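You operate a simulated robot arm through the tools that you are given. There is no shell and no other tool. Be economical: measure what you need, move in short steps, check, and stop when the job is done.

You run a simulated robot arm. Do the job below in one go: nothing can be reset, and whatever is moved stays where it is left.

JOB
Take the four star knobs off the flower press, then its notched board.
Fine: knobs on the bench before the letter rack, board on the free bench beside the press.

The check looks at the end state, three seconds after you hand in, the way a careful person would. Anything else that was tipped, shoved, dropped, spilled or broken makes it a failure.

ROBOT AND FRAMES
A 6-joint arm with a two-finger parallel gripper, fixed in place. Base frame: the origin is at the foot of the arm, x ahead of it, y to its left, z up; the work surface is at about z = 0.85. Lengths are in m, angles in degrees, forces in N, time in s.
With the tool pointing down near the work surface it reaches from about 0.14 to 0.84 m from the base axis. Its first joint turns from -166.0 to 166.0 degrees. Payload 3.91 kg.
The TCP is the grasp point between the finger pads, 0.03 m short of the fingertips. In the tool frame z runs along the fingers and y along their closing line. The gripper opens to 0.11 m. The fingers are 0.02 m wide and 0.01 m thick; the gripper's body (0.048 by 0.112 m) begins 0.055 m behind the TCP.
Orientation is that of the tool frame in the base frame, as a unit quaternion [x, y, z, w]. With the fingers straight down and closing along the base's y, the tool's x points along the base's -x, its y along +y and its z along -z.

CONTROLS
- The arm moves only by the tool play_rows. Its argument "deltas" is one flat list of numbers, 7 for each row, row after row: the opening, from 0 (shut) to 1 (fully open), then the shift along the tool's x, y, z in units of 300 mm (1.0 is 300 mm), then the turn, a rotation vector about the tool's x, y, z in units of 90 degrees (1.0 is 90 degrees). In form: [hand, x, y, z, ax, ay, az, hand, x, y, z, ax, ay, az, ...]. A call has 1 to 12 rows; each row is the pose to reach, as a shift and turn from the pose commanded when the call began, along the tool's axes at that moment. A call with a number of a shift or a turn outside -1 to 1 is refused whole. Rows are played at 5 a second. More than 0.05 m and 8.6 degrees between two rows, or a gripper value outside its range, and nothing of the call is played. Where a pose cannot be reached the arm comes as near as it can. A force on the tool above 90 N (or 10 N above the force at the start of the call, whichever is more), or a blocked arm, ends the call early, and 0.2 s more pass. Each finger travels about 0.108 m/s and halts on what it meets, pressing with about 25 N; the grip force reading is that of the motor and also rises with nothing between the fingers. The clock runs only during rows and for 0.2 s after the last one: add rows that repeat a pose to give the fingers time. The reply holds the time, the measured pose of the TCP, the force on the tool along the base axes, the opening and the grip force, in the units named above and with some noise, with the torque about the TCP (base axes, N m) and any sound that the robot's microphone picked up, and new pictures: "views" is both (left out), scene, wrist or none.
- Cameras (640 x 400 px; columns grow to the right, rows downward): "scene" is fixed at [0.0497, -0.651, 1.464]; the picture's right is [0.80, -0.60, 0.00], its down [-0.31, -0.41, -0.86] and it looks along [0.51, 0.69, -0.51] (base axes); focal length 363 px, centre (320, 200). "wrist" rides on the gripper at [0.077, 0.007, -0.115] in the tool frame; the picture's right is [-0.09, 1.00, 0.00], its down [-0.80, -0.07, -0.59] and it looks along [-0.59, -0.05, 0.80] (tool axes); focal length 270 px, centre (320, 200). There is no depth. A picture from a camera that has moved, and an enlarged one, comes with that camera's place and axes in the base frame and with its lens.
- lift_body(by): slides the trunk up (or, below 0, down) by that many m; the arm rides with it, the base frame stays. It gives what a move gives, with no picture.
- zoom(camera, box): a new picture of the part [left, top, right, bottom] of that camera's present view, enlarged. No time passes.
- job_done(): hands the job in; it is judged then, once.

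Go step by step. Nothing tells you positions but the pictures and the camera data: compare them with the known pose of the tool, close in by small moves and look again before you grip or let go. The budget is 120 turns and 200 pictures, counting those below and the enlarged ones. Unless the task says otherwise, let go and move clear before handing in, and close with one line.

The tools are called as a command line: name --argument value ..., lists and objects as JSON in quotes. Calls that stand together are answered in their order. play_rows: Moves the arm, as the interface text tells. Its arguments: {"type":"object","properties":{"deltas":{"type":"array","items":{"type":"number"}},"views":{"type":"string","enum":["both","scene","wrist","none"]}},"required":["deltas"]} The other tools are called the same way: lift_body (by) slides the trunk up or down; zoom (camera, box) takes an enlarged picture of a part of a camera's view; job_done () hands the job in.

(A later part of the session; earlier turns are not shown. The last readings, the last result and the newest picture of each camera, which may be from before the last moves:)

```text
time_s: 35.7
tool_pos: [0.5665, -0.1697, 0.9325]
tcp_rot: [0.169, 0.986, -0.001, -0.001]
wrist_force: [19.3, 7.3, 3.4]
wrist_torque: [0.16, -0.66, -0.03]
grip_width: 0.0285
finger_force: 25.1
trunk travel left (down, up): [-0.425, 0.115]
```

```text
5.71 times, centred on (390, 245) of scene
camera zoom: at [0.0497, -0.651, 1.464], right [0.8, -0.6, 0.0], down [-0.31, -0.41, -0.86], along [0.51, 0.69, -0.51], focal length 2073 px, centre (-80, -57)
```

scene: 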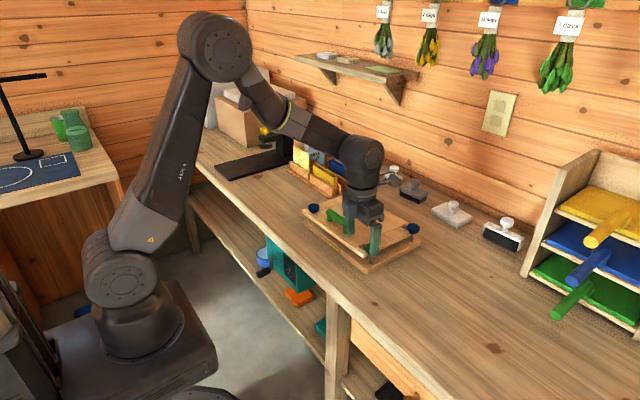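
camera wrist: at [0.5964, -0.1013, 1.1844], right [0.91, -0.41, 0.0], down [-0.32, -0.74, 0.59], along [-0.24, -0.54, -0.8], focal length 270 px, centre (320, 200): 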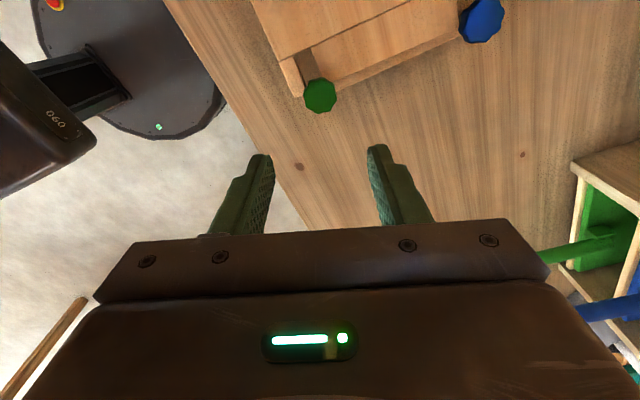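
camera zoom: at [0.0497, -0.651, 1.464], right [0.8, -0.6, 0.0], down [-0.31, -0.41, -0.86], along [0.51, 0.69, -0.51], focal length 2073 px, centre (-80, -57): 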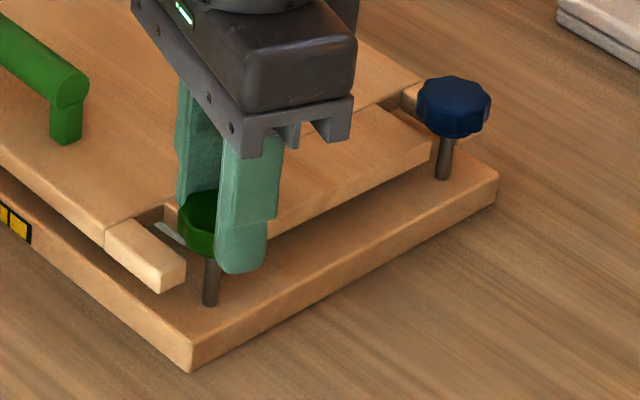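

It's turning with moderate side force. I'll continue with a 1 mm correction.

play_rows --deltas '[0, -0.003, 0.002, 0, 0, 0, -0.09, 0, -0.003, 0.002, 0, 0, 0, -0.18, 0, -0.003, 0.002, 0, 0, 0, -0.27, 0, -0.003, 0.002, -0.001, 0, 0, -0.36, 0, -0.003, 0.002, -0.001, 0, 0, -0.45, 0, -0.003, 0.002, -0.001, 0, 0, -0.54, 0, -0.003, 0.002, -0.002, 0, 0, -0.63, 0, -0.003, 0.002, -0.002, 0, 0, -0.72, 0, -0.003, 0.002, -0.002, 0, 0, -0.81, 0, -0.003, 0.002, -0.003, 0, 0, -0.9, 0, -0.003, 0.002, -0.003, 0, 0, -0.99]' --views "none"

play_rows --deltas '[0, 0, 0, 0, 0, 0, -0.09, 0, 0, 0, 0, 0, 0, -0.18, 0, 0, 0, 0, 0, 0, -0.27, 0, 0, 0, -0.001, 0, 0, -0.36, 0, 0, 0, -0.001, 0, 0, -0.45, 0, 0, 0, -0.001, 0, 0, -0.54, 0, 0, 0, -0.002, 0, 0, -0.63, 0, 0, 0, -0.002, 0, 0, -0.72, 0, 0, 0, -0.002, 0, 0, -0.79]' --views "none"

zoom --camera "scene" --box '[350, 210, 430, 280]'

```text
time_s: 38.1
tool_pos: [0.566, -0.1709, 0.9352]
tcp_rot: [-0.571, 0.821, 0.002, -0.001]
wrist_force: [2.7, 8.9, -1.7]
wrist_torque: [0.24, -0.11, -0.03]
grip_width: 0.0285
finger_force: 25.1
trunk travel left (down, up): [-0.425, 0.115]
```

```text
time_s: 40.1
tool_pos: [0.5644, -0.1714, 0.9351]
tcp_rot: [0.942, -0.336, -0.001, 0.001]
wrist_force: [-0.9, 7.1, -0.9]
wrist_torque: [0.2, -0.02, 0.0]
grip_width: 0.0283
finger_force: 24.8
trunk travel left (down, up): [-0.425, 0.115]
```

```text
5.71 times, centred on (390, 245) of scene
camera zoom: at [0.0497, -0.651, 1.464], right [0.8, -0.6, 0.0], down [-0.31, -0.41, -0.86], along [0.51, 0.69, -0.51], focal length 2073 px, centre (-80, -57)
```

zoom: 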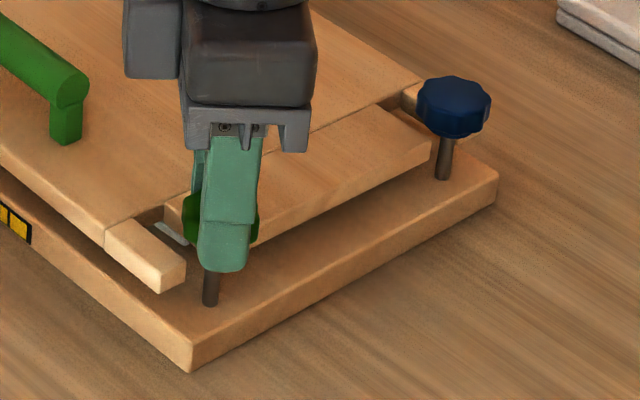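

Vertical force is near zero after roughly 1.4 turns in total. I'll test whether it lifts off.

play_rows --deltas '[0, 0, 0, -0.012, 0, 0, 0, 0, 0, 0, -0.024, 0, 0, 0, 0, 0, 0, -0.024, 0, 0, 0]' --views "none"

zoom --camera "scene" --box '[350, 210, 430, 280]'

```text
time_s: 40.9
tool_pos: [0.5642, -0.1712, 0.9416]
tcp_rot: [0.941, -0.337, -0.002, 0.0]
wrist_force: [-2.3, 6.6, -1.0]
wrist_torque: [0.16, 0.06, 0.0]
grip_width: 0.0285
finger_force: 25.1
trunk travel left (down, up): [-0.425, 0.115]
```

```text
5.71 times, centred on (390, 245) of scene
camera zoom: at [0.0497, -0.651, 1.464], right [0.8, -0.6, 0.0], down [-0.31, -0.41, -0.86], along [0.51, 0.69, -0.51], focal length 2073 px, centre (-80, -57)
```

zoom: 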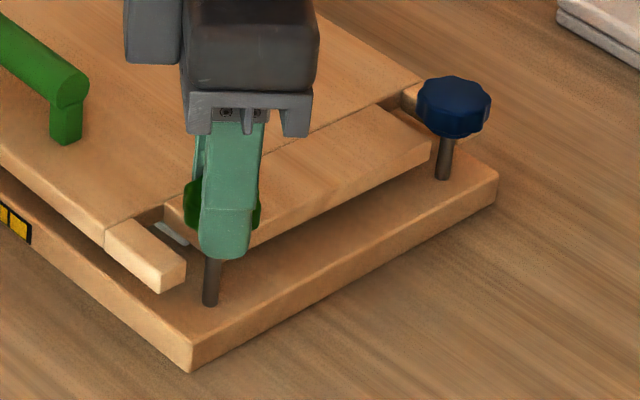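

Almost no pull, and the knob rose with the fingers, so it's off the thread. I'll lift it clear.

play_rows --deltas '[0, 0, 0, -0.05, 0, 0, 0, 0, 0, 0, -0.1, 0, 0, 0, 0, 0, 0, -0.25, 0, 0, 0, 0, 0, 0, -0.35, 0, 0, 0]' --views "wrist"

zoom --camera "scene" --box '[330, 180, 430, 280]'

```text
time_s: 41.9
tool_pos: [0.565, -0.1714, 1.0468]
tcp_rot: [0.941, -0.337, -0.001, 0.0]
wrist_force: [-0.6, -0.2, 0.3]
wrist_torque: [0.0, -0.02, -0.02]
grip_width: 0.0286
finger_force: 25.2
trunk travel left (down, up): [-0.425, 0.115]
camera wrist: at [0.6204, -0.2254, 1.1613], right [-0.7, -0.71, 0.0], down [-0.57, 0.56, 0.6], along [-0.43, 0.42, -0.8], focal length 270 px, centre (320, 200)
```

wrist: 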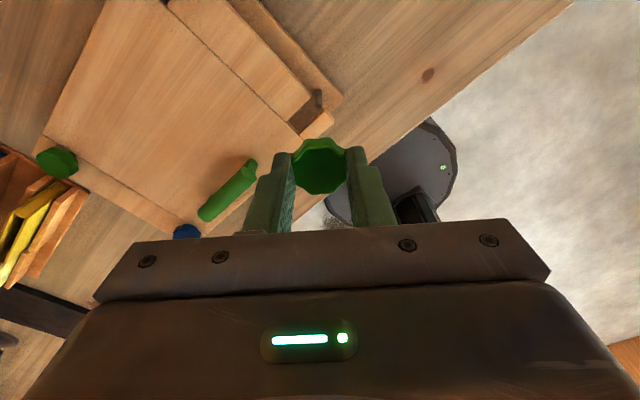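

```text
4.00 times, centred on (380, 230) of scene
camera zoom: at [0.0497, -0.651, 1.464], right [0.8, -0.6, 0.0], down [-0.31, -0.41, -0.86], along [0.51, 0.69, -0.51], focal length 1451 px, centre (80, 80)
```

zoom: 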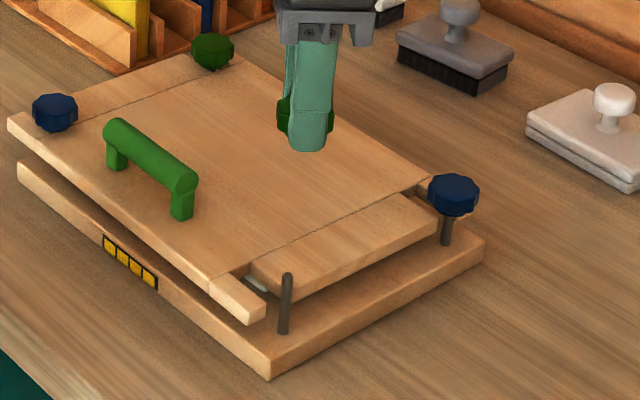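

Knob D is off, and its stud stands bare. I'll carry it toward the bench in front of the rack, unwinding the wrist along the way.

play_rows --deltas '[0, -0.0323, -0.05, 0, 0, 0, 0.09, 0, -0.0646, -0.1, 0, 0, 0, 0.18, 0, -0.0969, -0.15, 0, 0, 0, 0.27, 0, -0.1292, -0.2, 0, 0, 0, 0.36, 0, -0.1615, -0.25, 0, 0, 0, 0.45, 0, -0.1938, -0.3, 0, 0, 0, 0.54, 0, -0.2261, -0.35, 0, 0, 0, 0.63, 0, -0.2584, -0.4, 0, 0, 0, 0.72, 0, -0.2907, -0.45, 0, 0, 0, 0.81, 0, -0.323, -0.5, 0, 0, 0, 0.9, 0, -0.3553, -0.55, 0, 0, 0, 0.99]' --views "none"

```text
time_s: 44.3
tool_pos: [0.5877, 0.0244, 1.0478]
tcp_rot: [-0.434, 0.901, 0.002, -0.001]
wrist_force: [-0.8, -0.3, -0.4]
wrist_torque: [0.01, 0.0, 0.01]
grip_width: 0.0287
finger_force: 25.4
trunk travel left (down, up): [-0.425, 0.115]
```

play_rows --deltas '[0, -0.0796, 0.05, 0, 0, 0, 0.09, 0, -0.159, 0.1, 0.0, 0, 0, 0.18, 0, -0.239, 0.15, 0.05, 0, 0, 0.27, 0, -0.318, 0.2, 0.12, 0, 0, 0.36, 0, -0.398, 0.25, 0.2, 0, 0, 0.45, 0, -0.478, 0.3, 0.3, 0, 0, 0.54, 0, -0.557, 0.35, 0.4, 0, 0, 0.58, 0, -0.557, 0.35, 0.46, 0, 0, 0.58, 0, -0.557, 0.35, 0.46, 0, 0, 0.58]'

zoom --camera "scene" --box '[260, 130, 380, 220]'

```text
time_s: 46.3
tool_pos: [0.6089, 0.2205, 0.9087]
tcp_rot: [0.007, 1.0, 0.001, -0.002]
wrist_force: [-0.3, -0.3, 0.6]
wrist_torque: [-0.01, -0.01, 0.0]
grip_width: 0.0283
finger_force: 25.3
trunk travel left (down, up): [-0.425, 0.115]
camera wrist: at [0.5329, 0.2287, 1.0231], right [0.1, 0.99, 0.0], down [0.8, -0.08, 0.59], along [0.59, -0.06, -0.81], focal length 270 px, centre (320, 200)
```

scene: 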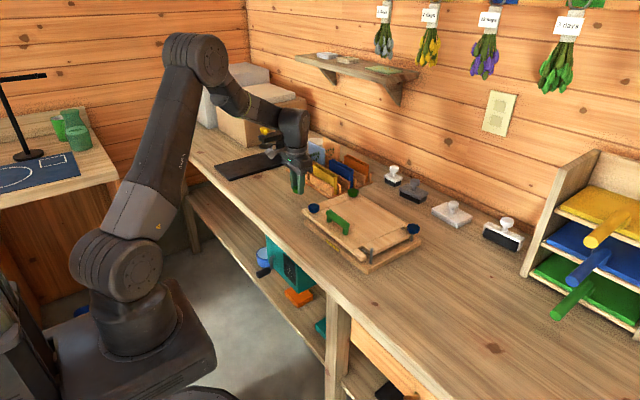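
wrist: 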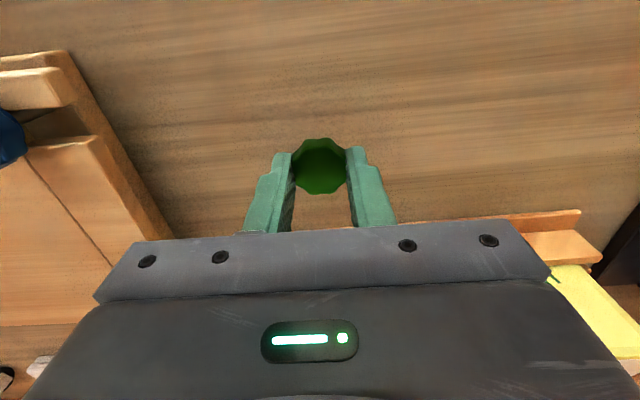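

```text
4.44 times, centred on (320, 175) of scene
camera zoom: at [0.0497, -0.651, 1.464], right [0.8, -0.6, 0.0], down [-0.31, -0.41, -0.86], along [0.51, 0.69, -0.51], focal length 1613 px, centre (320, 311)
```

zoom: 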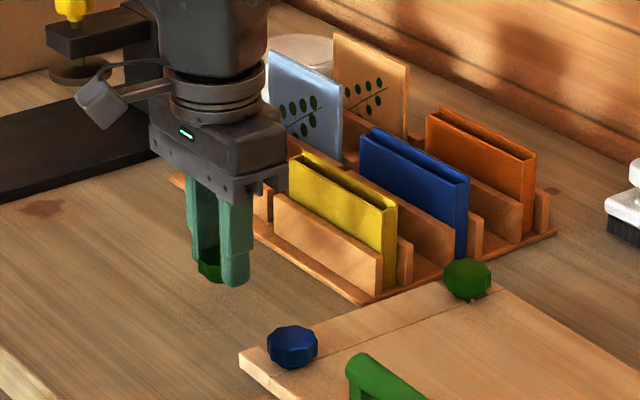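

The knob is over clear bench. I'll lower it gently.

play_rows --deltas '[0, 0, 0, 0.04, 0, 0, 0, 0, 0, 0, 0.07, 0, 0, 0, 0, 0, 0, 0.082, 0, 0, 0, 0, 0, 0, 0.088, 0, 0, 0]' --views "none"

zoom --camera "scene" --box '[260, 150, 340, 210]'

```text
time_s: 47.3
tool_pos: [0.61, 0.2205, 0.8834]
tcp_rot: [0.006, 1.0, 0.001, -0.001]
wrist_force: [-0.5, 0.0, 0.3]
wrist_torque: [0.01, 0.01, 0.02]
grip_width: 0.0281
finger_force: 25.4
trunk travel left (down, up): [-0.425, 0.115]
```

```text
6.67 times, centred on (300, 180) of scene
camera zoom: at [0.0497, -0.651, 1.464], right [0.8, -0.6, 0.0], down [-0.31, -0.41, -0.86], along [0.51, 0.69, -0.51], focal length 2419 px, centre (453, 333)
```

zoom: 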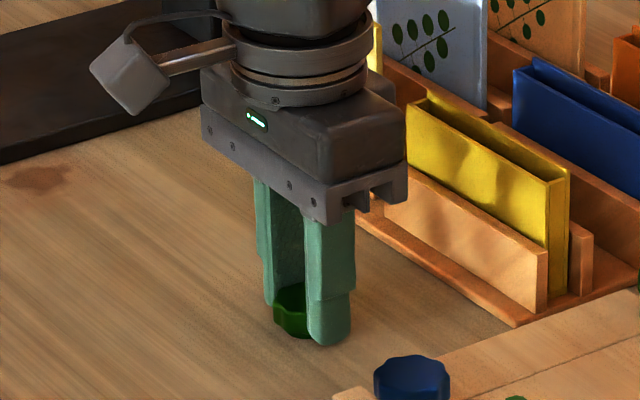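

play_rows --deltas '[0, 0, 0, 0.005, 0, 0, 0, 0, 0, 0, 0.01, 0, 0, 0, 0, 0, 0, 0.01, 0, 0, 0]' --views "none"

```text
time_s: 48.1
tool_pos: [0.6094, 0.2204, 0.8813]
tcp_rot: [0.007, 1.0, 0.001, 0.0]
wrist_force: [3.2, 2.1, 17.9]
wrist_torque: [-0.01, -0.01, 0.01]
grip_width: 0.0287
finger_force: 24.8
trunk travel left (down, up): [-0.425, 0.115]
```

Contact with the bench at z ≈ 0.881 (18 N). I'll back up a hair, open, and rise.

play_rows --deltas '[0, 0, 0, -0.004, 0, 0, 0, 0.5, 0, 0, -0.004, 0, 0, 0, 0.5, 0, 0, -0.004, 0, 0, 0, 0.5, 0, 0, -0.1, 0, 0, 0, 0.5, 0, 0, -0.25, 0, 0, 0, 0.5, 0, 0, -0.4, 0, 0, 0, 0.5, 0, 0, -0.55, 0, 0, 0]'

zoom --camera "scene" --box '[260, 150, 440, 280]'

```text
time_s: 49.7
tool_pos: [0.6087, 0.2199, 1.0456]
tcp_rot: [0.006, 1.0, 0.002, -0.002]
wrist_force: [1.5, 0.3, 0.3]
wrist_torque: [0.03, -0.01, -0.01]
grip_width: 0.0549
finger_force: 0.2
trunk travel left (down, up): [-0.425, 0.115]
camera wrist: at [0.5337, 0.2273, 1.159], right [0.1, 0.99, 0.0], down [0.8, -0.08, 0.59], along [0.59, -0.06, -0.81], focal length 270 px, centre (320, 200)
```

scene: 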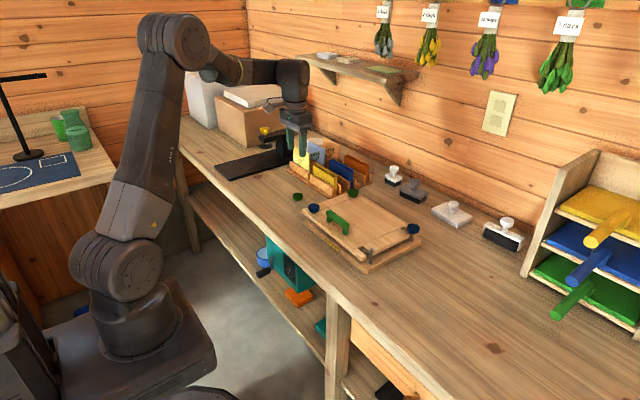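
wrist: 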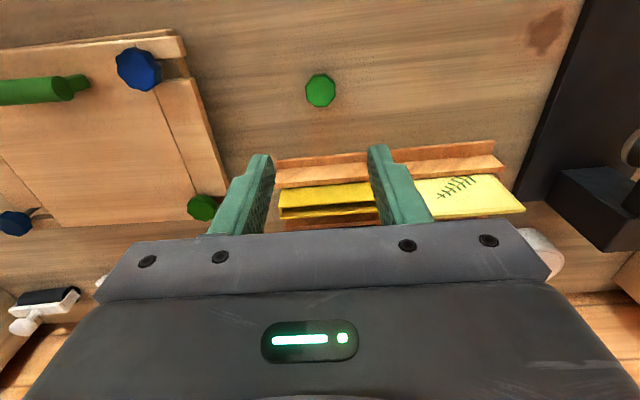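

```text
3.08 times, centred on (350, 215) of scene
camera zoom: at [0.0497, -0.651, 1.464], right [0.8, -0.6, 0.0], down [-0.31, -0.41, -0.86], along [0.51, 0.69, -0.51], focal length 1116 px, centre (228, 154)
```

zoom: 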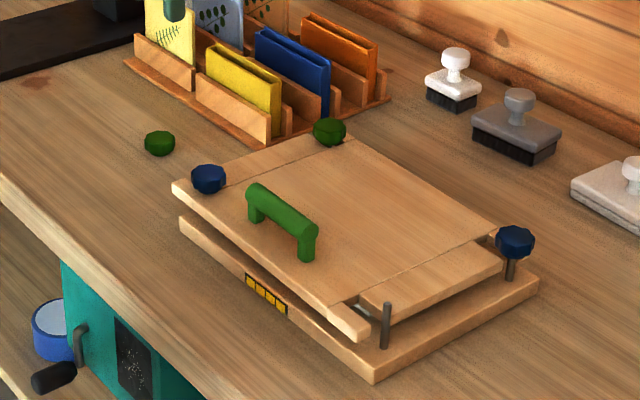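

Knob D stands on the bench before the rack. Next is blue knob A at about (0.5645, 0.0725). I'll move above it and check alignment.

play_rows --deltas '[0.5, 0.037, -0.123, 0, 0, 0, 0, 0.5, 0.074, -0.246, 0.05, 0, 0, 0, 0.5, 0.11, -0.37, 0.1, 0, 0, 0, 0.5, 0.147, -0.491, 0.18, 0, 0, 0, 0.5, 0.147, -0.491, 0.25, 0, 0, 0, 0.5, 0.147, -0.491, 0.25, 0, 0, 0]' --views "wrist"

zoom --camera "wrist" --box '[240, 80, 400, 180]'

```text
time_s: 51.1
tool_pos: [0.5649, 0.0723, 0.9678]
tcp_rot: [0.006, 1.0, 0.0, -0.002]
wrist_force: [0.1, 0.6, 0.2]
wrist_torque: [-0.03, 0.01, -0.02]
grip_width: 0.055
finger_force: 0.0
trunk travel left (down, up): [-0.425, 0.115]
camera wrist: at [0.4877, 0.0811, 1.083], right [0.1, 0.99, 0.0], down [0.8, -0.08, 0.59], along [0.59, -0.06, -0.81], focal length 270 px, centre (320, 200)
```

wrist: 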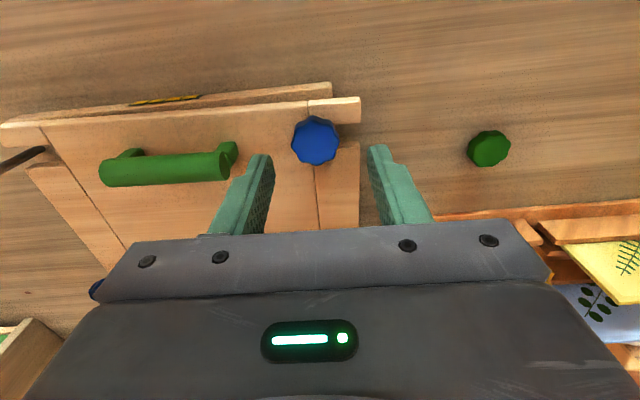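

```text
4.00 times, centred on (320, 130) of wrist
camera zoom: at [0.4877, 0.0811, 1.083], right [0.1, 0.99, 0.0], down [0.8, -0.08, 0.59], along [0.59, -0.06, -0.81], focal length 1081 px, centre (320, 480)
```

zoom: 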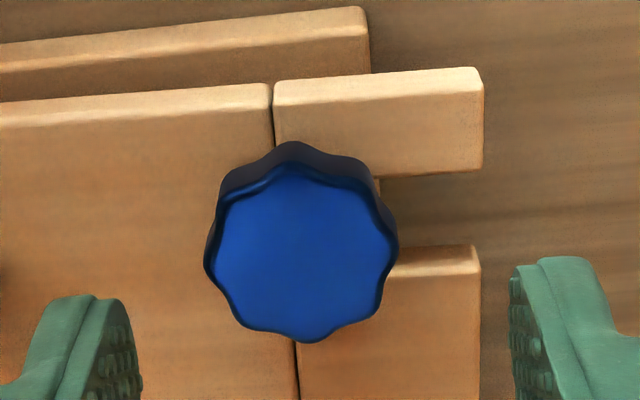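

Aligned to within ~1–2 mm. I'll descend to z ≈ 0.929 and grip.

play_rows --deltas '[0.5, 0.001, -0.004, 0.07, 0, 0, 0, 0.5, 0.001, -0.004, 0.128, 0, 0, 0, 0.5, 0.001, -0.004, 0.128, 0, 0, 0, 0, 0.001, -0.004, 0.128, 0, 0, 0, 0, 0.001, -0.004, 0.128, 0, 0, 0]' --views "none"

zoom --camera "scene" --box '[280, 170, 360, 230]'

```text
time_s: 52.3
tool_pos: [0.5624, 0.0697, 0.9315]
tcp_rot: [0.006, 1.0, 0.001, -0.002]
wrist_force: [-1.0, -12.8, 0.6]
wrist_torque: [-0.54, -0.07, -0.01]
grip_width: 0.0308
finger_force: 24.9
trunk travel left (down, up): [-0.425, 0.115]
```

```text
6.67 times, centred on (320, 200) of scene
camera zoom: at [0.0497, -0.651, 1.464], right [0.8, -0.6, 0.0], down [-0.31, -0.41, -0.86], along [0.51, 0.69, -0.51], focal length 2419 px, centre (320, 200)
```

zoom: 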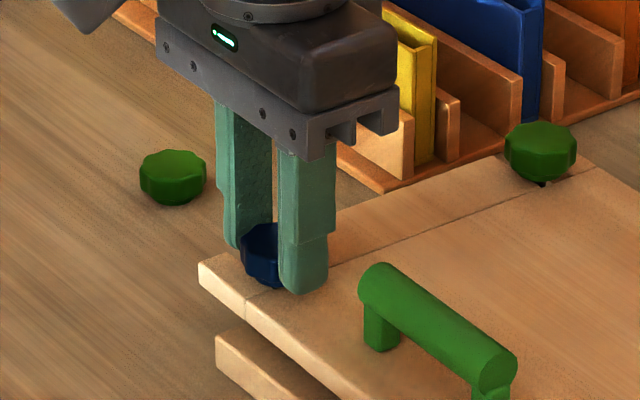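

Gripped. I'll make a test turn counter-clockwise on this blue knob with a 1 mm correction.

play_rows --deltas '[0, 0, -0.003, 0, 0, 0, 0, 0, 0, -0.004, 0, 0, 0, -0.09, 0, 0, -0.004, 0, 0, 0, -0.18, 0, 0, -0.004, 0, 0, 0, -0.27, 0, 0, -0.004, 0, 0, 0, -0.36, 0, 0, -0.004, 0, 0, 0, -0.45, 0, 0, -0.004, 0, 0, 0, -0.54, 0, 0, -0.004, 0, 0, 0, -0.63, 0, 0, -0.004, 0, 0, 0, -0.72, 0, 0, -0.004, 0, 0, 0, -0.81, 0, 0, -0.004, 0, 0, 0, -0.9, 0, 0, -0.004, 0, 0, 0, -0.99]' --views "none"

zoom --camera "scene" --box '[280, 170, 360, 230]'

```text
time_s: 54.9
tool_pos: [0.5652, 0.0714, 0.9312]
tcp_rot: [-0.698, 0.716, 0.001, 0.001]
wrist_force: [10.5, -6.4, 5.6]
wrist_torque: [-0.4, -0.5, 0.02]
grip_width: 0.0303
finger_force: 24.5
trunk travel left (down, up): [-0.425, 0.115]
```

```text
6.67 times, centred on (320, 200) of scene
camera zoom: at [0.0497, -0.651, 1.464], right [0.8, -0.6, 0.0], down [-0.31, -0.41, -0.86], along [0.51, 0.69, -0.51], focal length 2419 px, centre (320, 200)
```

zoom: 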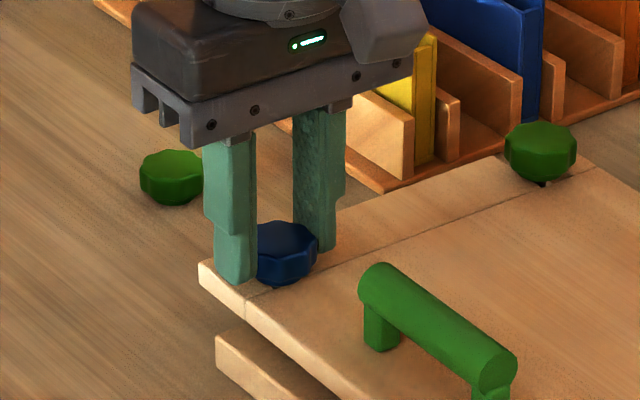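

The upward push suggests it's rising, so the direction is right. I'll continue to about −148°.

play_rows --deltas '[0, 0.002, -0.003, -0.002, 0, 0, -0.09, 0, 0.002, -0.003, -0.003, 0, 0, -0.18, 0, 0.002, -0.003, -0.004, 0, 0, -0.27, 0, 0.002, -0.003, -0.004, 0, 0, -0.36, 0, 0.002, -0.003, -0.005, 0, 0, -0.45, 0, 0.002, -0.003, -0.005, 0, 0, -0.54, 0, 0.002, -0.003, -0.006, 0, 0, -0.6]' --views "none"

play_rows --deltas '[0.5, 0, 0, 0, 0, 0, 0, 0.5, 0, 0, 0, 0, 0, 0, 0.5, 0, 0, -0.1, 0, 0, 0.0, 0.5, 0, 0, -0.15, 0, 0, 0.09, 0.5, 0, 0, -0.15, 0, 0, 0.18, 0.5, 0, 0, -0.15, 0, 0, 0.27, 0.5, 0, 0, -0.15, 0, 0, 0.36, 0.5, 0, 0, -0.15, 0, 0, 0.45, 0.5, 0, 0, -0.15, 0, 0, 0.54, 0.5, 0, 0, -0.15, 0, 0, 0.63, 0.5, 0, 0, -0.15, 0, 0, 0.72, 0.5, 0, 0, -0.15, 0, 0, 0.81]' --views "none"

zoom --camera "scene" --box '[280, 170, 360, 230]'

```text
time_s: 56.5
tool_pos: [0.5639, 0.0713, 0.9332]
tcp_rot: [0.947, -0.321, -0.002, 0.0]
wrist_force: [0.2, 8.9, -0.1]
wrist_torque: [0.32, 0.01, -0.02]
grip_width: 0.0288
finger_force: 24.8
trunk travel left (down, up): [-0.425, 0.115]
```

```text
time_s: 59.1
tool_pos: [0.5647, 0.0715, 0.9783]
tcp_rot: [-0.569, 0.822, 0.001, -0.002]
wrist_force: [-0.5, 0.4, 0.0]
wrist_torque: [-0.04, -0.03, 0.01]
grip_width: 0.055
finger_force: 0.1
trunk travel left (down, up): [-0.425, 0.115]
```

```text
6.67 times, centred on (320, 200) of scene
camera zoom: at [0.0497, -0.651, 1.464], right [0.8, -0.6, 0.0], down [-0.31, -0.41, -0.86], along [0.51, 0.69, -0.51], focal length 2419 px, centre (320, 200)
```

zoom: 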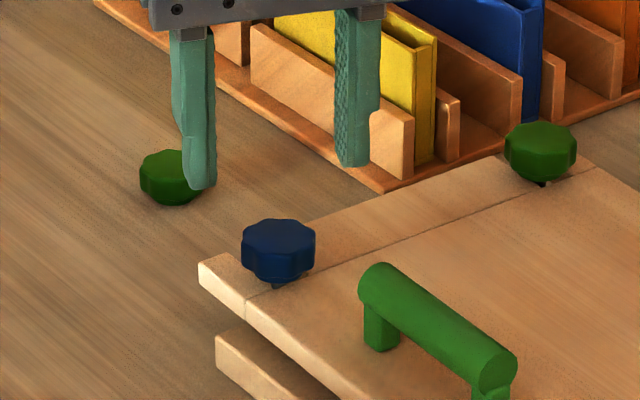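

Knob A rose and stayed level. I'll unwind to +109° above it, then regrip.

play_rows --deltas '[0.5, 0, 0, 0, 0, 0, 0.09, 0.5, 0, 0, 0, 0, 0, 0.18, 0.5, 0, 0, 0, 0, 0, 0.27, 0.5, 0, 0, 0, 0, 0, 0.36, 0.5, 0, 0, 0, 0, 0, 0.45, 0.5, 0, 0, 0, 0, 0, 0.54, 0.5, 0, 0, 0, 0, 0, 0.63, 0.5, 0, 0, 0, 0, 0, 0.72, 0.5, 0, 0, 0, 0, 0, 0.81, 0.5, 0, 0, 0, 0, 0, 0.9, 0.5, 0, 0, 0, 0, 0, 0.99]' --views "none"

play_rows --deltas '[0.5, 0, 0, 0, 0, 0, 0.09, 0.5, 0, 0, 0, 0, 0, 0.18, 0.5, 0, 0, 0, 0, 0, 0.27, 0.5, 0, 0, 0, 0, 0, 0.36, 0.5, 0, 0, 0, 0, 0, 0.45, 0.5, 0, 0, 0, 0, 0, 0.54, 0.5, 0, 0, 0, 0, 0, 0.63, 0.5, 0, 0, 0, 0, 0, 0.72, 0.5, 0, 0, 0, 0, 0, 0.81, 0.5, 0, 0, 0, 0, 0, 0.9, 0.5, 0, 0, 0, 0, 0, 0.99]' --views "wrist"

```text
time_s: 61.5
tool_pos: [0.564, 0.0705, 0.9778]
tcp_rot: [0.171, 0.985, 0.0, -0.001]
wrist_force: [0.1, -0.7, -0.6]
wrist_torque: [0.01, 0.0, 0.0]
grip_width: 0.0551
finger_force: 0.0
trunk travel left (down, up): [-0.425, 0.115]
```

```text
time_s: 63.9
tool_pos: [0.565, 0.0708, 0.9785]
tcp_rot: [0.814, 0.581, -0.002, -0.001]
wrist_force: [0.7, 0.2, 0.2]
wrist_torque: [0.0, 0.03, -0.02]
grip_width: 0.0553
finger_force: 0.1
trunk travel left (down, up): [-0.425, 0.115]
camera wrist: at [0.5962, 0.1406, 1.0921], right [0.91, -0.41, 0.0], down [-0.32, -0.74, 0.59], along [-0.24, -0.54, -0.8], focal length 270 px, centre (320, 200)
```

wrist: 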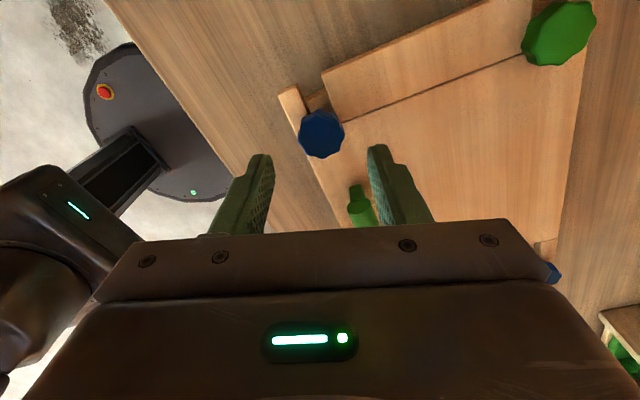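

Aligned. I'll descend, grip and rotate −89° twice.

play_rows --deltas '[0.5, 0, 0, 0.08, 0, 0, 0, 0.5, 0, 0, 0.15, 0, 0, 0, 0.5, 0, 0, 0.15, 0, 0, 0, 0, 0, 0, 0.15, 0, 0, 0, 0, 0, 0, 0.15, 0, 0, 0]' --views "none"

play_rows --deltas '[0, 0, 0, 0, 0, 0, -0.09, 0, 0, 0, 0, 0, 0, -0.18, 0, 0, 0, 0, 0, 0, -0.27, 0, 0, 0, -0.001, 0, 0, -0.36, 0, 0, 0, -0.001, 0, 0, -0.45, 0, 0, 0, -0.001, 0, 0, -0.54, 0, 0, 0, -0.002, 0, 0, -0.63, 0, 0, 0, -0.002, 0, 0, -0.72, 0, 0, 0, -0.002, 0, 0, -0.81, 0, 0, 0, -0.003, 0, 0, -0.9, 0, 0, 0, -0.003, 0, 0, -0.99]' --views "none"

```text
time_s: 65.1
tool_pos: [0.5644, 0.0707, 0.9335]
tcp_rot: [0.813, 0.583, -0.001, -0.001]
wrist_force: [5.1, -1.3, 0.6]
wrist_torque: [-0.11, -0.34, -0.02]
grip_width: 0.0304
finger_force: 25.1
trunk travel left (down, up): [-0.425, 0.115]
```

```text
time_s: 67.5
tool_pos: [0.5636, 0.0704, 0.9336]
tcp_rot: [0.168, 0.986, 0.0, 0.0]
wrist_force: [8.8, 1.8, 8.0]
wrist_torque: [0.05, -0.26, -0.01]
grip_width: 0.0307
finger_force: 24.4
trunk travel left (down, up): [-0.425, 0.115]
```

play_rows --deltas '[0, 0, 0, -0.003, 0, 0, -0.09, 0, 0, 0, -0.003, 0, 0, -0.18, 0, 0, 0, -0.003, 0, 0, -0.27, 0, 0, 0, -0.004, 0, 0, -0.36, 0, 0, 0, -0.004, 0, 0, -0.45, 0, 0, 0, -0.004, 0, 0, -0.54, 0, 0, 0, -0.005, 0, 0, -0.63, 0, 0, 0, -0.005, 0, 0, -0.72, 0, 0, 0, -0.005, 0, 0, -0.81, 0, 0, 0, -0.006, 0, 0, -0.9, 0, 0, 0, -0.006, 0, 0, -0.99]' --views "none"

play_rows --deltas '[0, 0, 0, 0, 0, 0, -0.09, 0, 0, 0, 0, 0, 0, -0.18, 0, 0, 0, 0, 0, 0, -0.27, 0, 0, 0, -0.001, 0, 0, -0.36, 0, 0, 0, -0.001, 0, 0, -0.45, 0, 0, 0, -0.001, 0, 0, -0.54, 0, 0, 0, -0.002, 0, 0, -0.63, 0, 0, 0, -0.002, 0, 0, -0.72, 0, 0, 0, -0.002, 0, 0, -0.79]' --views "none"

play_rows --deltas '[0, 0, 0, -0.012, 0, 0, 0, 0, 0, 0, -0.024, 0, 0, 0, 0, 0, 0, -0.024, 0, 0, 0]' --views "none"

zoom --camera "scene" --box '[280, 170, 360, 230]'

```text
time_s: 69.9
tool_pos: [0.5651, 0.0698, 0.9348]
tcp_rot: [-0.571, 0.821, 0.001, -0.002]
wrist_force: [6.6, -4.0, 0.3]
wrist_torque: [-0.38, -0.24, -0.01]
grip_width: 0.0306
finger_force: 25.0
trunk travel left (down, up): [-0.425, 0.115]
```

```text
time_s: 71.9
tool_pos: [0.564, 0.0713, 0.9375]
tcp_rot: [0.942, -0.337, -0.002, -0.001]
wrist_force: [0.9, -0.3, 0.4]
wrist_torque: [-0.05, -0.02, 0.01]
grip_width: 0.0305
finger_force: 25.1
trunk travel left (down, up): [-0.425, 0.115]
```

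```text
time_s: 72.7
tool_pos: [0.5653, 0.0707, 0.945]
tcp_rot: [0.942, -0.337, -0.001, -0.001]
wrist_force: [-0.1, -0.2, 0.5]
wrist_torque: [0.04, 0.0, 0.01]
grip_width: 0.0303
finger_force: 24.9
trunk travel left (down, up): [-0.425, 0.115]
```

```text
6.67 times, centred on (320, 200) of scene
camera zoom: at [0.0497, -0.651, 1.464], right [0.8, -0.6, 0.0], down [-0.31, -0.41, -0.86], along [0.51, 0.69, -0.51], focal length 2419 px, centre (320, 200)
```

zoom: 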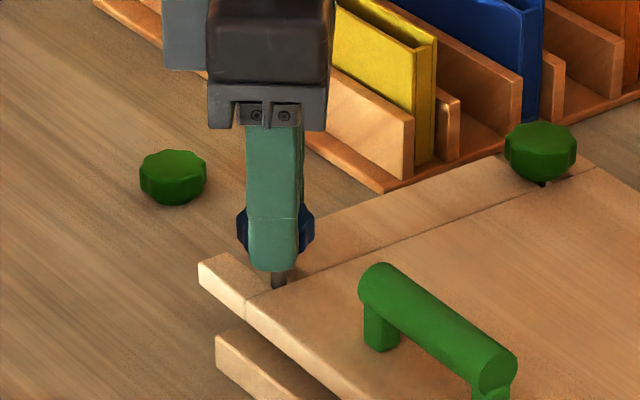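

Knob A is free. I'll lift it and carry it to (0.61, 0.29).

play_rows --deltas '[0, 0, 0, -0.1, 0, 0, 0, 0, 0, 0, -0.2, 0, 0, 0, 0, 0, 0, -0.3, 0, 0, 0, 0, -0.038, -0.074, -0.3, 0, 0, 0.09, 0, -0.077, -0.147, -0.3, 0, 0, 0.18, 0, -0.115, -0.221, -0.3, 0, 0, 0.27, 0, -0.153, -0.294, -0.3, 0, 0, 0.36, 0, -0.192, -0.368, -0.3, 0, 0, 0.45, 0, -0.23, -0.441, -0.3, 0, 0, 0.54, 0, -0.268, -0.515, -0.3, 0, 0, 0.63, 0, -0.307, -0.588, -0.3, 0, 0, 0.72, 0, -0.345, -0.662, -0.3, 0, 0, 0.81]' --views "none"

play_rows --deltas '[0, 0, 0, 0, 0, 0, 0.09, 0, 0, 0, 0.1, 0, 0, 0.18, 0, 0, 0, 0.2, 0, 0, 0.27, 0, 0, 0, 0.3, 0, 0, 0.36, 0, 0, 0, 0.4, 0, 0, 0.45, 0, 0, 0, 0.45, 0, 0, 0.54, 0, 0, 0, 0.45, 0, 0, 0.63, 0, 0, 0, 0.45, 0, 0, 0.72, 0, 0, 0, 0.45, 0, 0, 0.76]' --views "wrist"

zoom --camera "scene" --box '[260, 130, 360, 210]'

```text
time_s: 75.3
tool_pos: [0.6108, 0.2898, 1.0349]
tcp_rot: [-0.556, 0.831, 0.001, -0.001]
wrist_force: [0.2, -0.3, 0.2]
wrist_torque: [0.0, 0.01, 0.01]
grip_width: 0.0305
finger_force: 24.7
trunk travel left (down, up): [-0.425, 0.115]
```

```text
time_s: 77.3
tool_pos: [0.6117, 0.2888, 0.8997]
tcp_rot: [0.007, 1.0, 0.001, -0.002]
wrist_force: [0.2, -0.5, -0.2]
wrist_torque: [0.0, 0.0, -0.01]
grip_width: 0.0303
finger_force: 24.3
trunk travel left (down, up): [-0.425, 0.115]
camera wrist: at [0.5337, 0.2972, 1.0125], right [0.1, 0.99, 0.0], down [0.8, -0.08, 0.59], along [0.59, -0.06, -0.81], focal length 270 px, centre (320, 200)
```

wrist: 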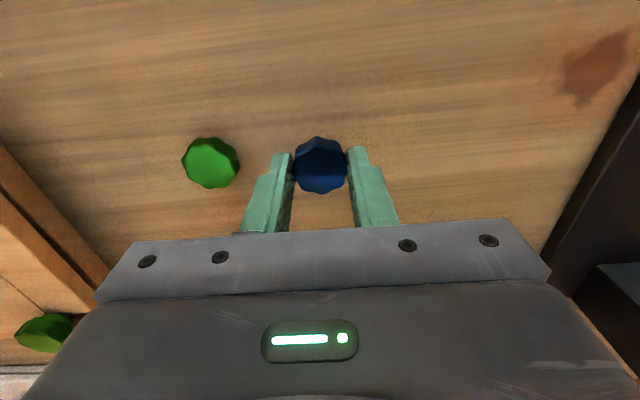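

```text
5.00 times, centred on (310, 170) of scene
camera zoom: at [0.0497, -0.651, 1.464], right [0.8, -0.6, 0.0], down [-0.31, -0.41, -0.86], along [0.51, 0.69, -0.51], focal length 1814 px, centre (370, 350)
```

zoom: 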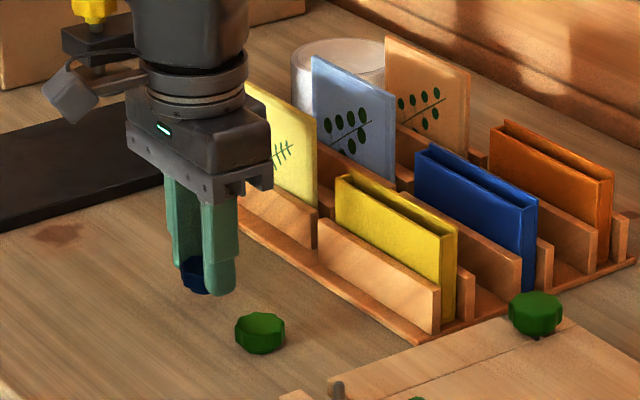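

play_rows --deltas '[0, 0, 0, 0.03, 0, 0, 0, 0, 0, 0, 0.05, 0, 0, 0, 0, 0, 0, 0.056, 0, 0, 0, 0, 0, 0, 0.056, 0, 0, 0]' --views "none"

play_rows --deltas '[0.4, 0, 0, 0, 0, 0, 0, 0.4, 0, 0, 0, 0, 0, 0, 0.4, 0, 0, -0.15, 0, 0, 0, 0.4, 0, 0, -0.3, 0, 0, 0, 0.4, 0, 0, -0.45, 0, 0, 0, 0.4, 0, 0, -0.5, 0, 0, 0]' --views "none"

zoom --camera "scene" --box '[260, 150, 440, 280]'

```text
time_s: 78.3
tool_pos: [0.61, 0.2901, 0.8838]
tcp_rot: [0.006, 1.0, 0.003, 0.0]
wrist_force: [1.3, 1.0, 16.7]
wrist_torque: [-0.02, -0.03, 0.01]
grip_width: 0.0304
finger_force: 24.5
trunk travel left (down, up): [-0.425, 0.115]
```

```text
time_s: 79.7
tool_pos: [0.6108, 0.2891, 1.0319]
tcp_rot: [0.006, 1.0, 0.001, -0.001]
wrist_force: [0.1, 0.5, -0.6]
wrist_torque: [-0.01, -0.02, -0.03]
grip_width: 0.0439
finger_force: 0.1
trunk travel left (down, up): [-0.425, 0.115]
```

```text
3.08 times, centred on (350, 215) of scene
camera zoom: at [0.0497, -0.651, 1.464], right [0.8, -0.6, 0.0], down [-0.31, -0.41, -0.86], along [0.51, 0.69, -0.51], focal length 1116 px, centre (228, 154)
```

zoom: 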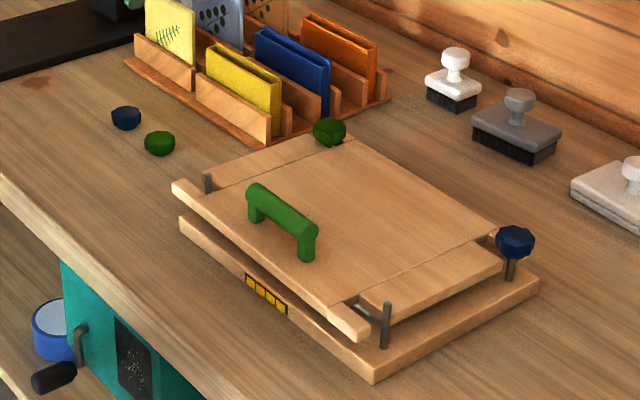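

Knob A is placed. I'll move to green knob B near (0.714, 0.071), pre-winding the wrist.

play_rows --deltas '[0.5, -0.0313, -0.0662, 0, 0, 0, 0.09, 0.5, -0.0626, -0.1324, 0, 0, 0, 0.18, 0.5, -0.0939, -0.1986, 0, 0, 0, 0.27, 0.5, -0.1252, -0.2648, 0, 0, 0, 0.36, 0.5, -0.1565, -0.331, 0, 0, 0, 0.45, 0.5, -0.1878, -0.3972, 0, 0, 0, 0.54, 0.5, -0.2191, -0.4634, 0, 0, 0, 0.63, 0.5, -0.2504, -0.5296, 0, 0, 0, 0.72, 0.5, -0.2817, -0.5958, 0, 0, 0, 0.81, 0.5, -0.313, -0.662, 0, 0, 0, 0.9, 0.5, -0.3443, -0.728, 0, 0, 0, 0.99]' --views "none"

play_rows --deltas '[0.5, 0, 0, 0.05, 0, 0, 0.09, 0.5, 0, 0, 0.1, 0, 0, 0.18, 0.5, 0, 0, 0.15, 0, 0, 0.27, 0.5, 0, 0, 0.18, 0, 0, 0.35, 0.5, 0, 0, 0.18, 0, 0, 0.35]'

zoom --camera "scene" --box '[320, 150, 420, 230]'

```text
time_s: 82.1
tool_pos: [0.7112, 0.0691, 1.032]
tcp_rot: [0.707, 0.707, 0.0, -0.002]
wrist_force: [0.2, -0.1, 0.3]
wrist_torque: [-0.02, 0.02, -0.02]
grip_width: 0.0549
finger_force: 0.1
trunk travel left (down, up): [-0.425, 0.115]
```

```text
time_s: 83.3
tool_pos: [0.7112, 0.0689, 0.9786]
tcp_rot: [0.872, 0.49, -0.001, -0.002]
wrist_force: [0.5, -0.3, 0.3]
wrist_torque: [0.0, 0.0, 0.04]
grip_width: 0.055
finger_force: 0.0
trunk travel left (down, up): [-0.425, 0.115]
camera wrist: at [0.7573, 0.1313, 1.0918], right [0.8, -0.59, 0.0], down [-0.48, -0.65, 0.59], along [-0.36, -0.48, -0.8], focal length 270 px, centre (320, 200)
```

scene: 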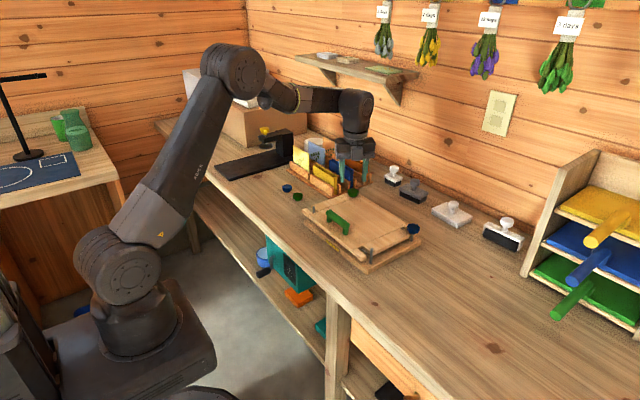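
wrist: 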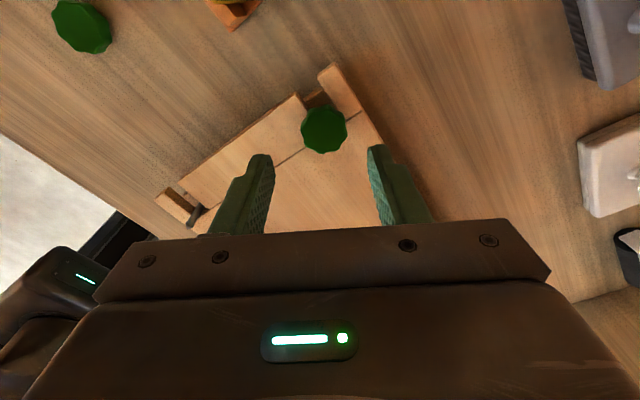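

```text
5.00 times, centred on (370, 190) of scene
camera zoom: at [0.0497, -0.651, 1.464], right [0.8, -0.6, 0.0], down [-0.31, -0.41, -0.86], along [0.51, 0.69, -0.51], focal length 1814 px, centre (70, 250)
```

zoom: 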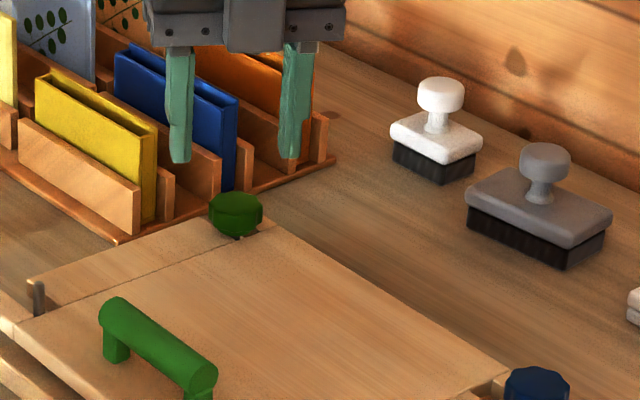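

B is about 2 mm off toward +x. I'll correct, descend and grip.

play_rows --deltas '[0.5, 0.006, 0.005, 0.08, 0, 0, 0, 0.5, 0.006, 0.005, 0.16, 0, 0, 0, 0.5, 0.006, 0.005, 0.16, 0, 0, 0, 0, 0.006, 0.005, 0.16, 0, 0, 0, 0, 0.006, 0.005, 0.16, 0, 0, 0]' --views "none"

zoom --camera "scene" --box '[320, 150, 400, 210]'

```text
time_s: 84.5
tool_pos: [0.7143, 0.068, 0.9288]
tcp_rot: [0.872, 0.489, -0.001, 0.0]
wrist_force: [10.1, -3.5, -0.7]
wrist_torque: [-0.27, -0.46, 0.06]
grip_width: 0.0294
finger_force: 25.0
trunk travel left (down, up): [-0.425, 0.115]
```

```text
6.67 times, centred on (360, 180) of scene
camera zoom: at [0.0497, -0.651, 1.464], right [0.8, -0.6, 0.0], down [-0.31, -0.41, -0.86], along [0.51, 0.69, -0.51], focal length 2419 px, centre (53, 333)
```

zoom: 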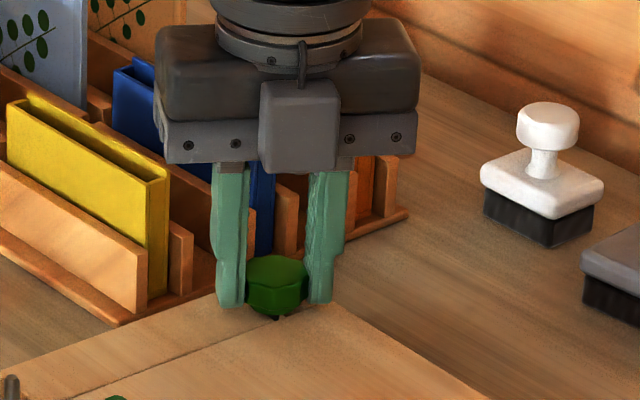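

Gripped. Turning counter-clockwise in stages.

play_rows --deltas '[0, 0, 0.004, 0, 0, 0, 0, 0, 0, 0.004, 0, 0, 0, -0.09, 0, 0, 0.004, 0, 0, 0, -0.18, 0, 0, 0.004, 0, 0, 0, -0.27, 0, 0, 0.004, 0, 0, 0, -0.36, 0, 0, 0.004, 0, 0, 0, -0.45, 0, 0, 0.004, -0.001, 0, 0, -0.54, 0, 0, 0.004, -0.001, 0, 0, -0.63, 0, 0, 0.004, -0.002, 0, 0, -0.72, 0, 0, 0.004, -0.002, 0, 0, -0.81, 0, 0, 0.004, -0.002, 0, 0, -0.9, 0, 0, 0.004, -0.003, 0, 0, -0.99]' --views "none"

zoom --camera "scene" --box '[320, 150, 400, 210]'

```text
time_s: 87.1
tool_pos: [0.7144, 0.0703, 0.9303]
tcp_rot: [0.276, 0.961, 0.001, -0.001]
wrist_force: [7.6, 0.8, 0.6]
wrist_torque: [-0.08, -0.43, 0.02]
grip_width: 0.0288
finger_force: 25.5
trunk travel left (down, up): [-0.425, 0.115]
```

```text
6.67 times, centred on (360, 180) of scene
camera zoom: at [0.0497, -0.651, 1.464], right [0.8, -0.6, 0.0], down [-0.31, -0.41, -0.86], along [0.51, 0.69, -0.51], focal length 2419 px, centre (53, 333)
```

zoom: 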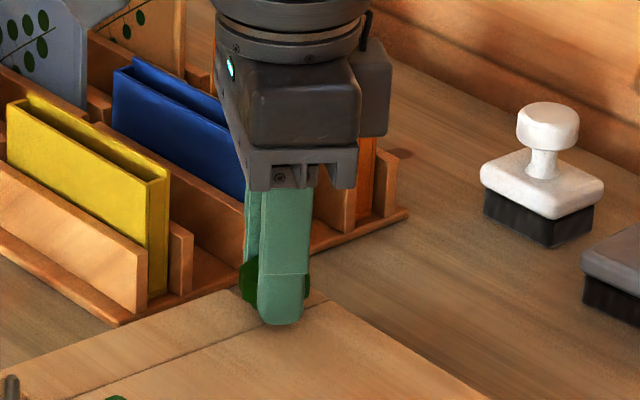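

play_rows --deltas '[0, -0.002, 0, -0.001, 0, 0, -0.09, 0, -0.002, 0, -0.001, 0, 0, -0.18, 0, -0.002, 0, -0.001, 0, 0, -0.27, 0, -0.002, 0, -0.001, 0, 0, -0.36, 0, -0.002, 0, -0.002, 0, 0, -0.45, 0, -0.002, 0, -0.002, 0, 0, -0.54, 0, -0.002, 0, -0.002, 0, 0, -0.63, 0, -0.002, 0, -0.003, 0, 0, -0.72, 0, -0.002, 0, -0.003, 0, 0, -0.81, 0, -0.002, 0, -0.003, 0, 0, -0.9, 0, -0.002, 0, -0.003, 0, 0, -0.99]' --views "none"

play_rows --deltas '[0, 0, 0, -0.001, 0, 0, -0.09, 0, 0, 0, -0.001, 0, 0, -0.18, 0, 0, 0, -0.001, 0, 0, -0.27, 0, 0, 0, -0.001, 0, 0, -0.36, 0, 0, 0, -0.002, 0, 0, -0.45, 0, 0, 0, -0.002, 0, 0, -0.54, 0, 0, 0, -0.002, 0, 0, -0.63, 0, 0, 0, -0.003, 0, 0, -0.72, 0, 0, 0, -0.003, 0, 0, -0.81, 0, 0, 0, -0.003, 0, 0, -0.9, 0, 0, 0, -0.003, 0, 0, -0.96]' --views "none"

zoom --camera "scene" --box '[320, 150, 400, 210]'

```text
time_s: 89.5
tool_pos: [0.7139, 0.07, 0.9305]
tcp_rot: [-0.477, 0.879, 0.002, -0.001]
wrist_force: [1.2, 4.9, -0.3]
wrist_torque: [-0.04, -0.06, 0.0]
grip_width: 0.0282
finger_force: 24.7
trunk travel left (down, up): [-0.425, 0.115]
```

```text
time_s: 91.9
tool_pos: [0.7149, 0.0699, 0.9322]
tcp_rot: [0.949, -0.314, -0.001, -0.001]
wrist_force: [7.5, 2.8, 0.5]
wrist_torque: [0.01, -0.41, 0.0]
grip_width: 0.0288
finger_force: 25.0
trunk travel left (down, up): [-0.425, 0.115]
```

```text
6.67 times, centred on (360, 180) of scene
camera zoom: at [0.0497, -0.651, 1.464], right [0.8, -0.6, 0.0], down [-0.31, -0.41, -0.86], along [0.51, 0.69, -0.51], focal length 2419 px, centre (53, 333)
```

zoom: 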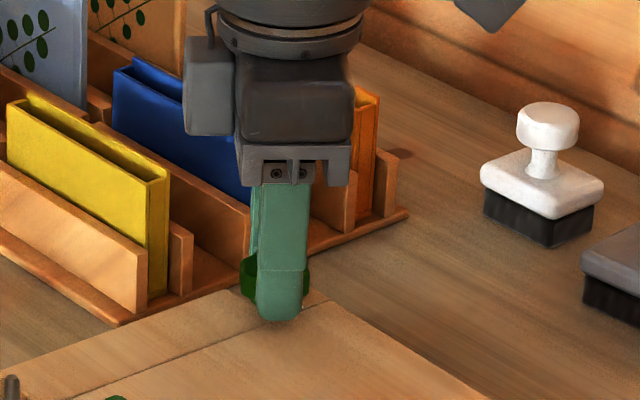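

It's turned about 265° so far. I'll regrip for another half turn.

play_rows --deltas '[0.5, 0, 0, 0, 0, 0, 0, 0.5, 0, 0, 0, 0, 0, 0, 0.5, 0, 0, -0.1, 0, 0, 0.0, 0.5, 0, 0, -0.15, 0, 0, 0.09, 0.5, 0, 0, -0.15, 0, 0, 0.18, 0.5, 0, 0, -0.15, 0, 0, 0.27, 0.5, 0, 0, -0.15, 0, 0, 0.36, 0.5, 0, 0, -0.15, 0, 0, 0.45, 0.5, 0, 0, -0.15, 0, 0, 0.54, 0.5, 0, 0, -0.15, 0, 0, 0.63, 0.5, 0, 0, -0.15, 0, 0, 0.72, 0.5, 0, 0, -0.15, 0, 0, 0.81]' --views "none"

zoom --camera "scene" --box '[320, 150, 400, 210]'

play_rows --deltas '[0.5, 0, 0, 0, 0, 0, 0.09, 0.5, 0, 0, 0, 0, 0, 0.18, 0.5, 0, 0, 0, 0, 0, 0.27, 0.5, 0, 0, 0, 0, 0, 0.36, 0.5, 0, 0, 0, 0, 0, 0.45, 0.5, 0, 0, 0, 0, 0, 0.54, 0.5, 0, 0, 0, 0, 0, 0.63, 0.5, 0, 0, 0, 0, 0, 0.72, 0.5, 0, 0, 0, 0, 0, 0.81, 0.5, 0, 0, 0, 0, 0, 0.9, 0.5, 0, 0, 0, 0, 0, 0.99]' --views "none"

```text
time_s: 94.5
tool_pos: [0.7141, 0.0701, 0.9759]
tcp_rot: [-0.575, 0.818, 0.001, -0.001]
wrist_force: [0.0, 0.1, -0.3]
wrist_torque: [-0.01, 0.03, 0.02]
grip_width: 0.0551
finger_force: 0.0
trunk travel left (down, up): [-0.425, 0.115]
```

```text
6.67 times, centred on (360, 180) of scene
camera zoom: at [0.0497, -0.651, 1.464], right [0.8, -0.6, 0.0], down [-0.31, -0.41, -0.86], along [0.51, 0.69, -0.51], focal length 2419 px, centre (53, 333)
```

zoom: 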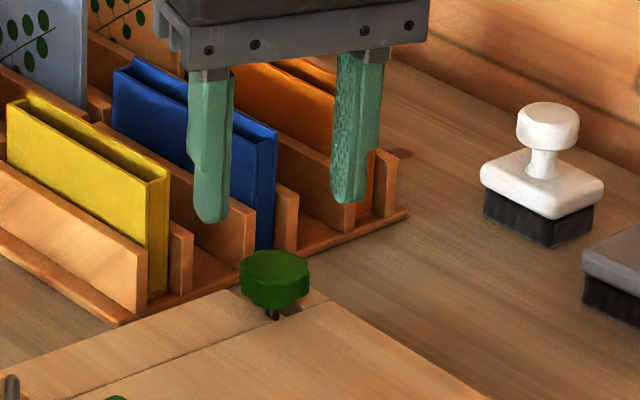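

```text
time_s: 96.9
tool_pos: [0.7151, 0.0703, 0.9766]
tcp_rot: [0.164, 0.986, 0.0, -0.001]
wrist_force: [0.2, -0.1, 0.1]
wrist_torque: [0.01, 0.01, 0.03]
grip_width: 0.0548
finger_force: 0.1
trunk travel left (down, up): [-0.425, 0.115]
```

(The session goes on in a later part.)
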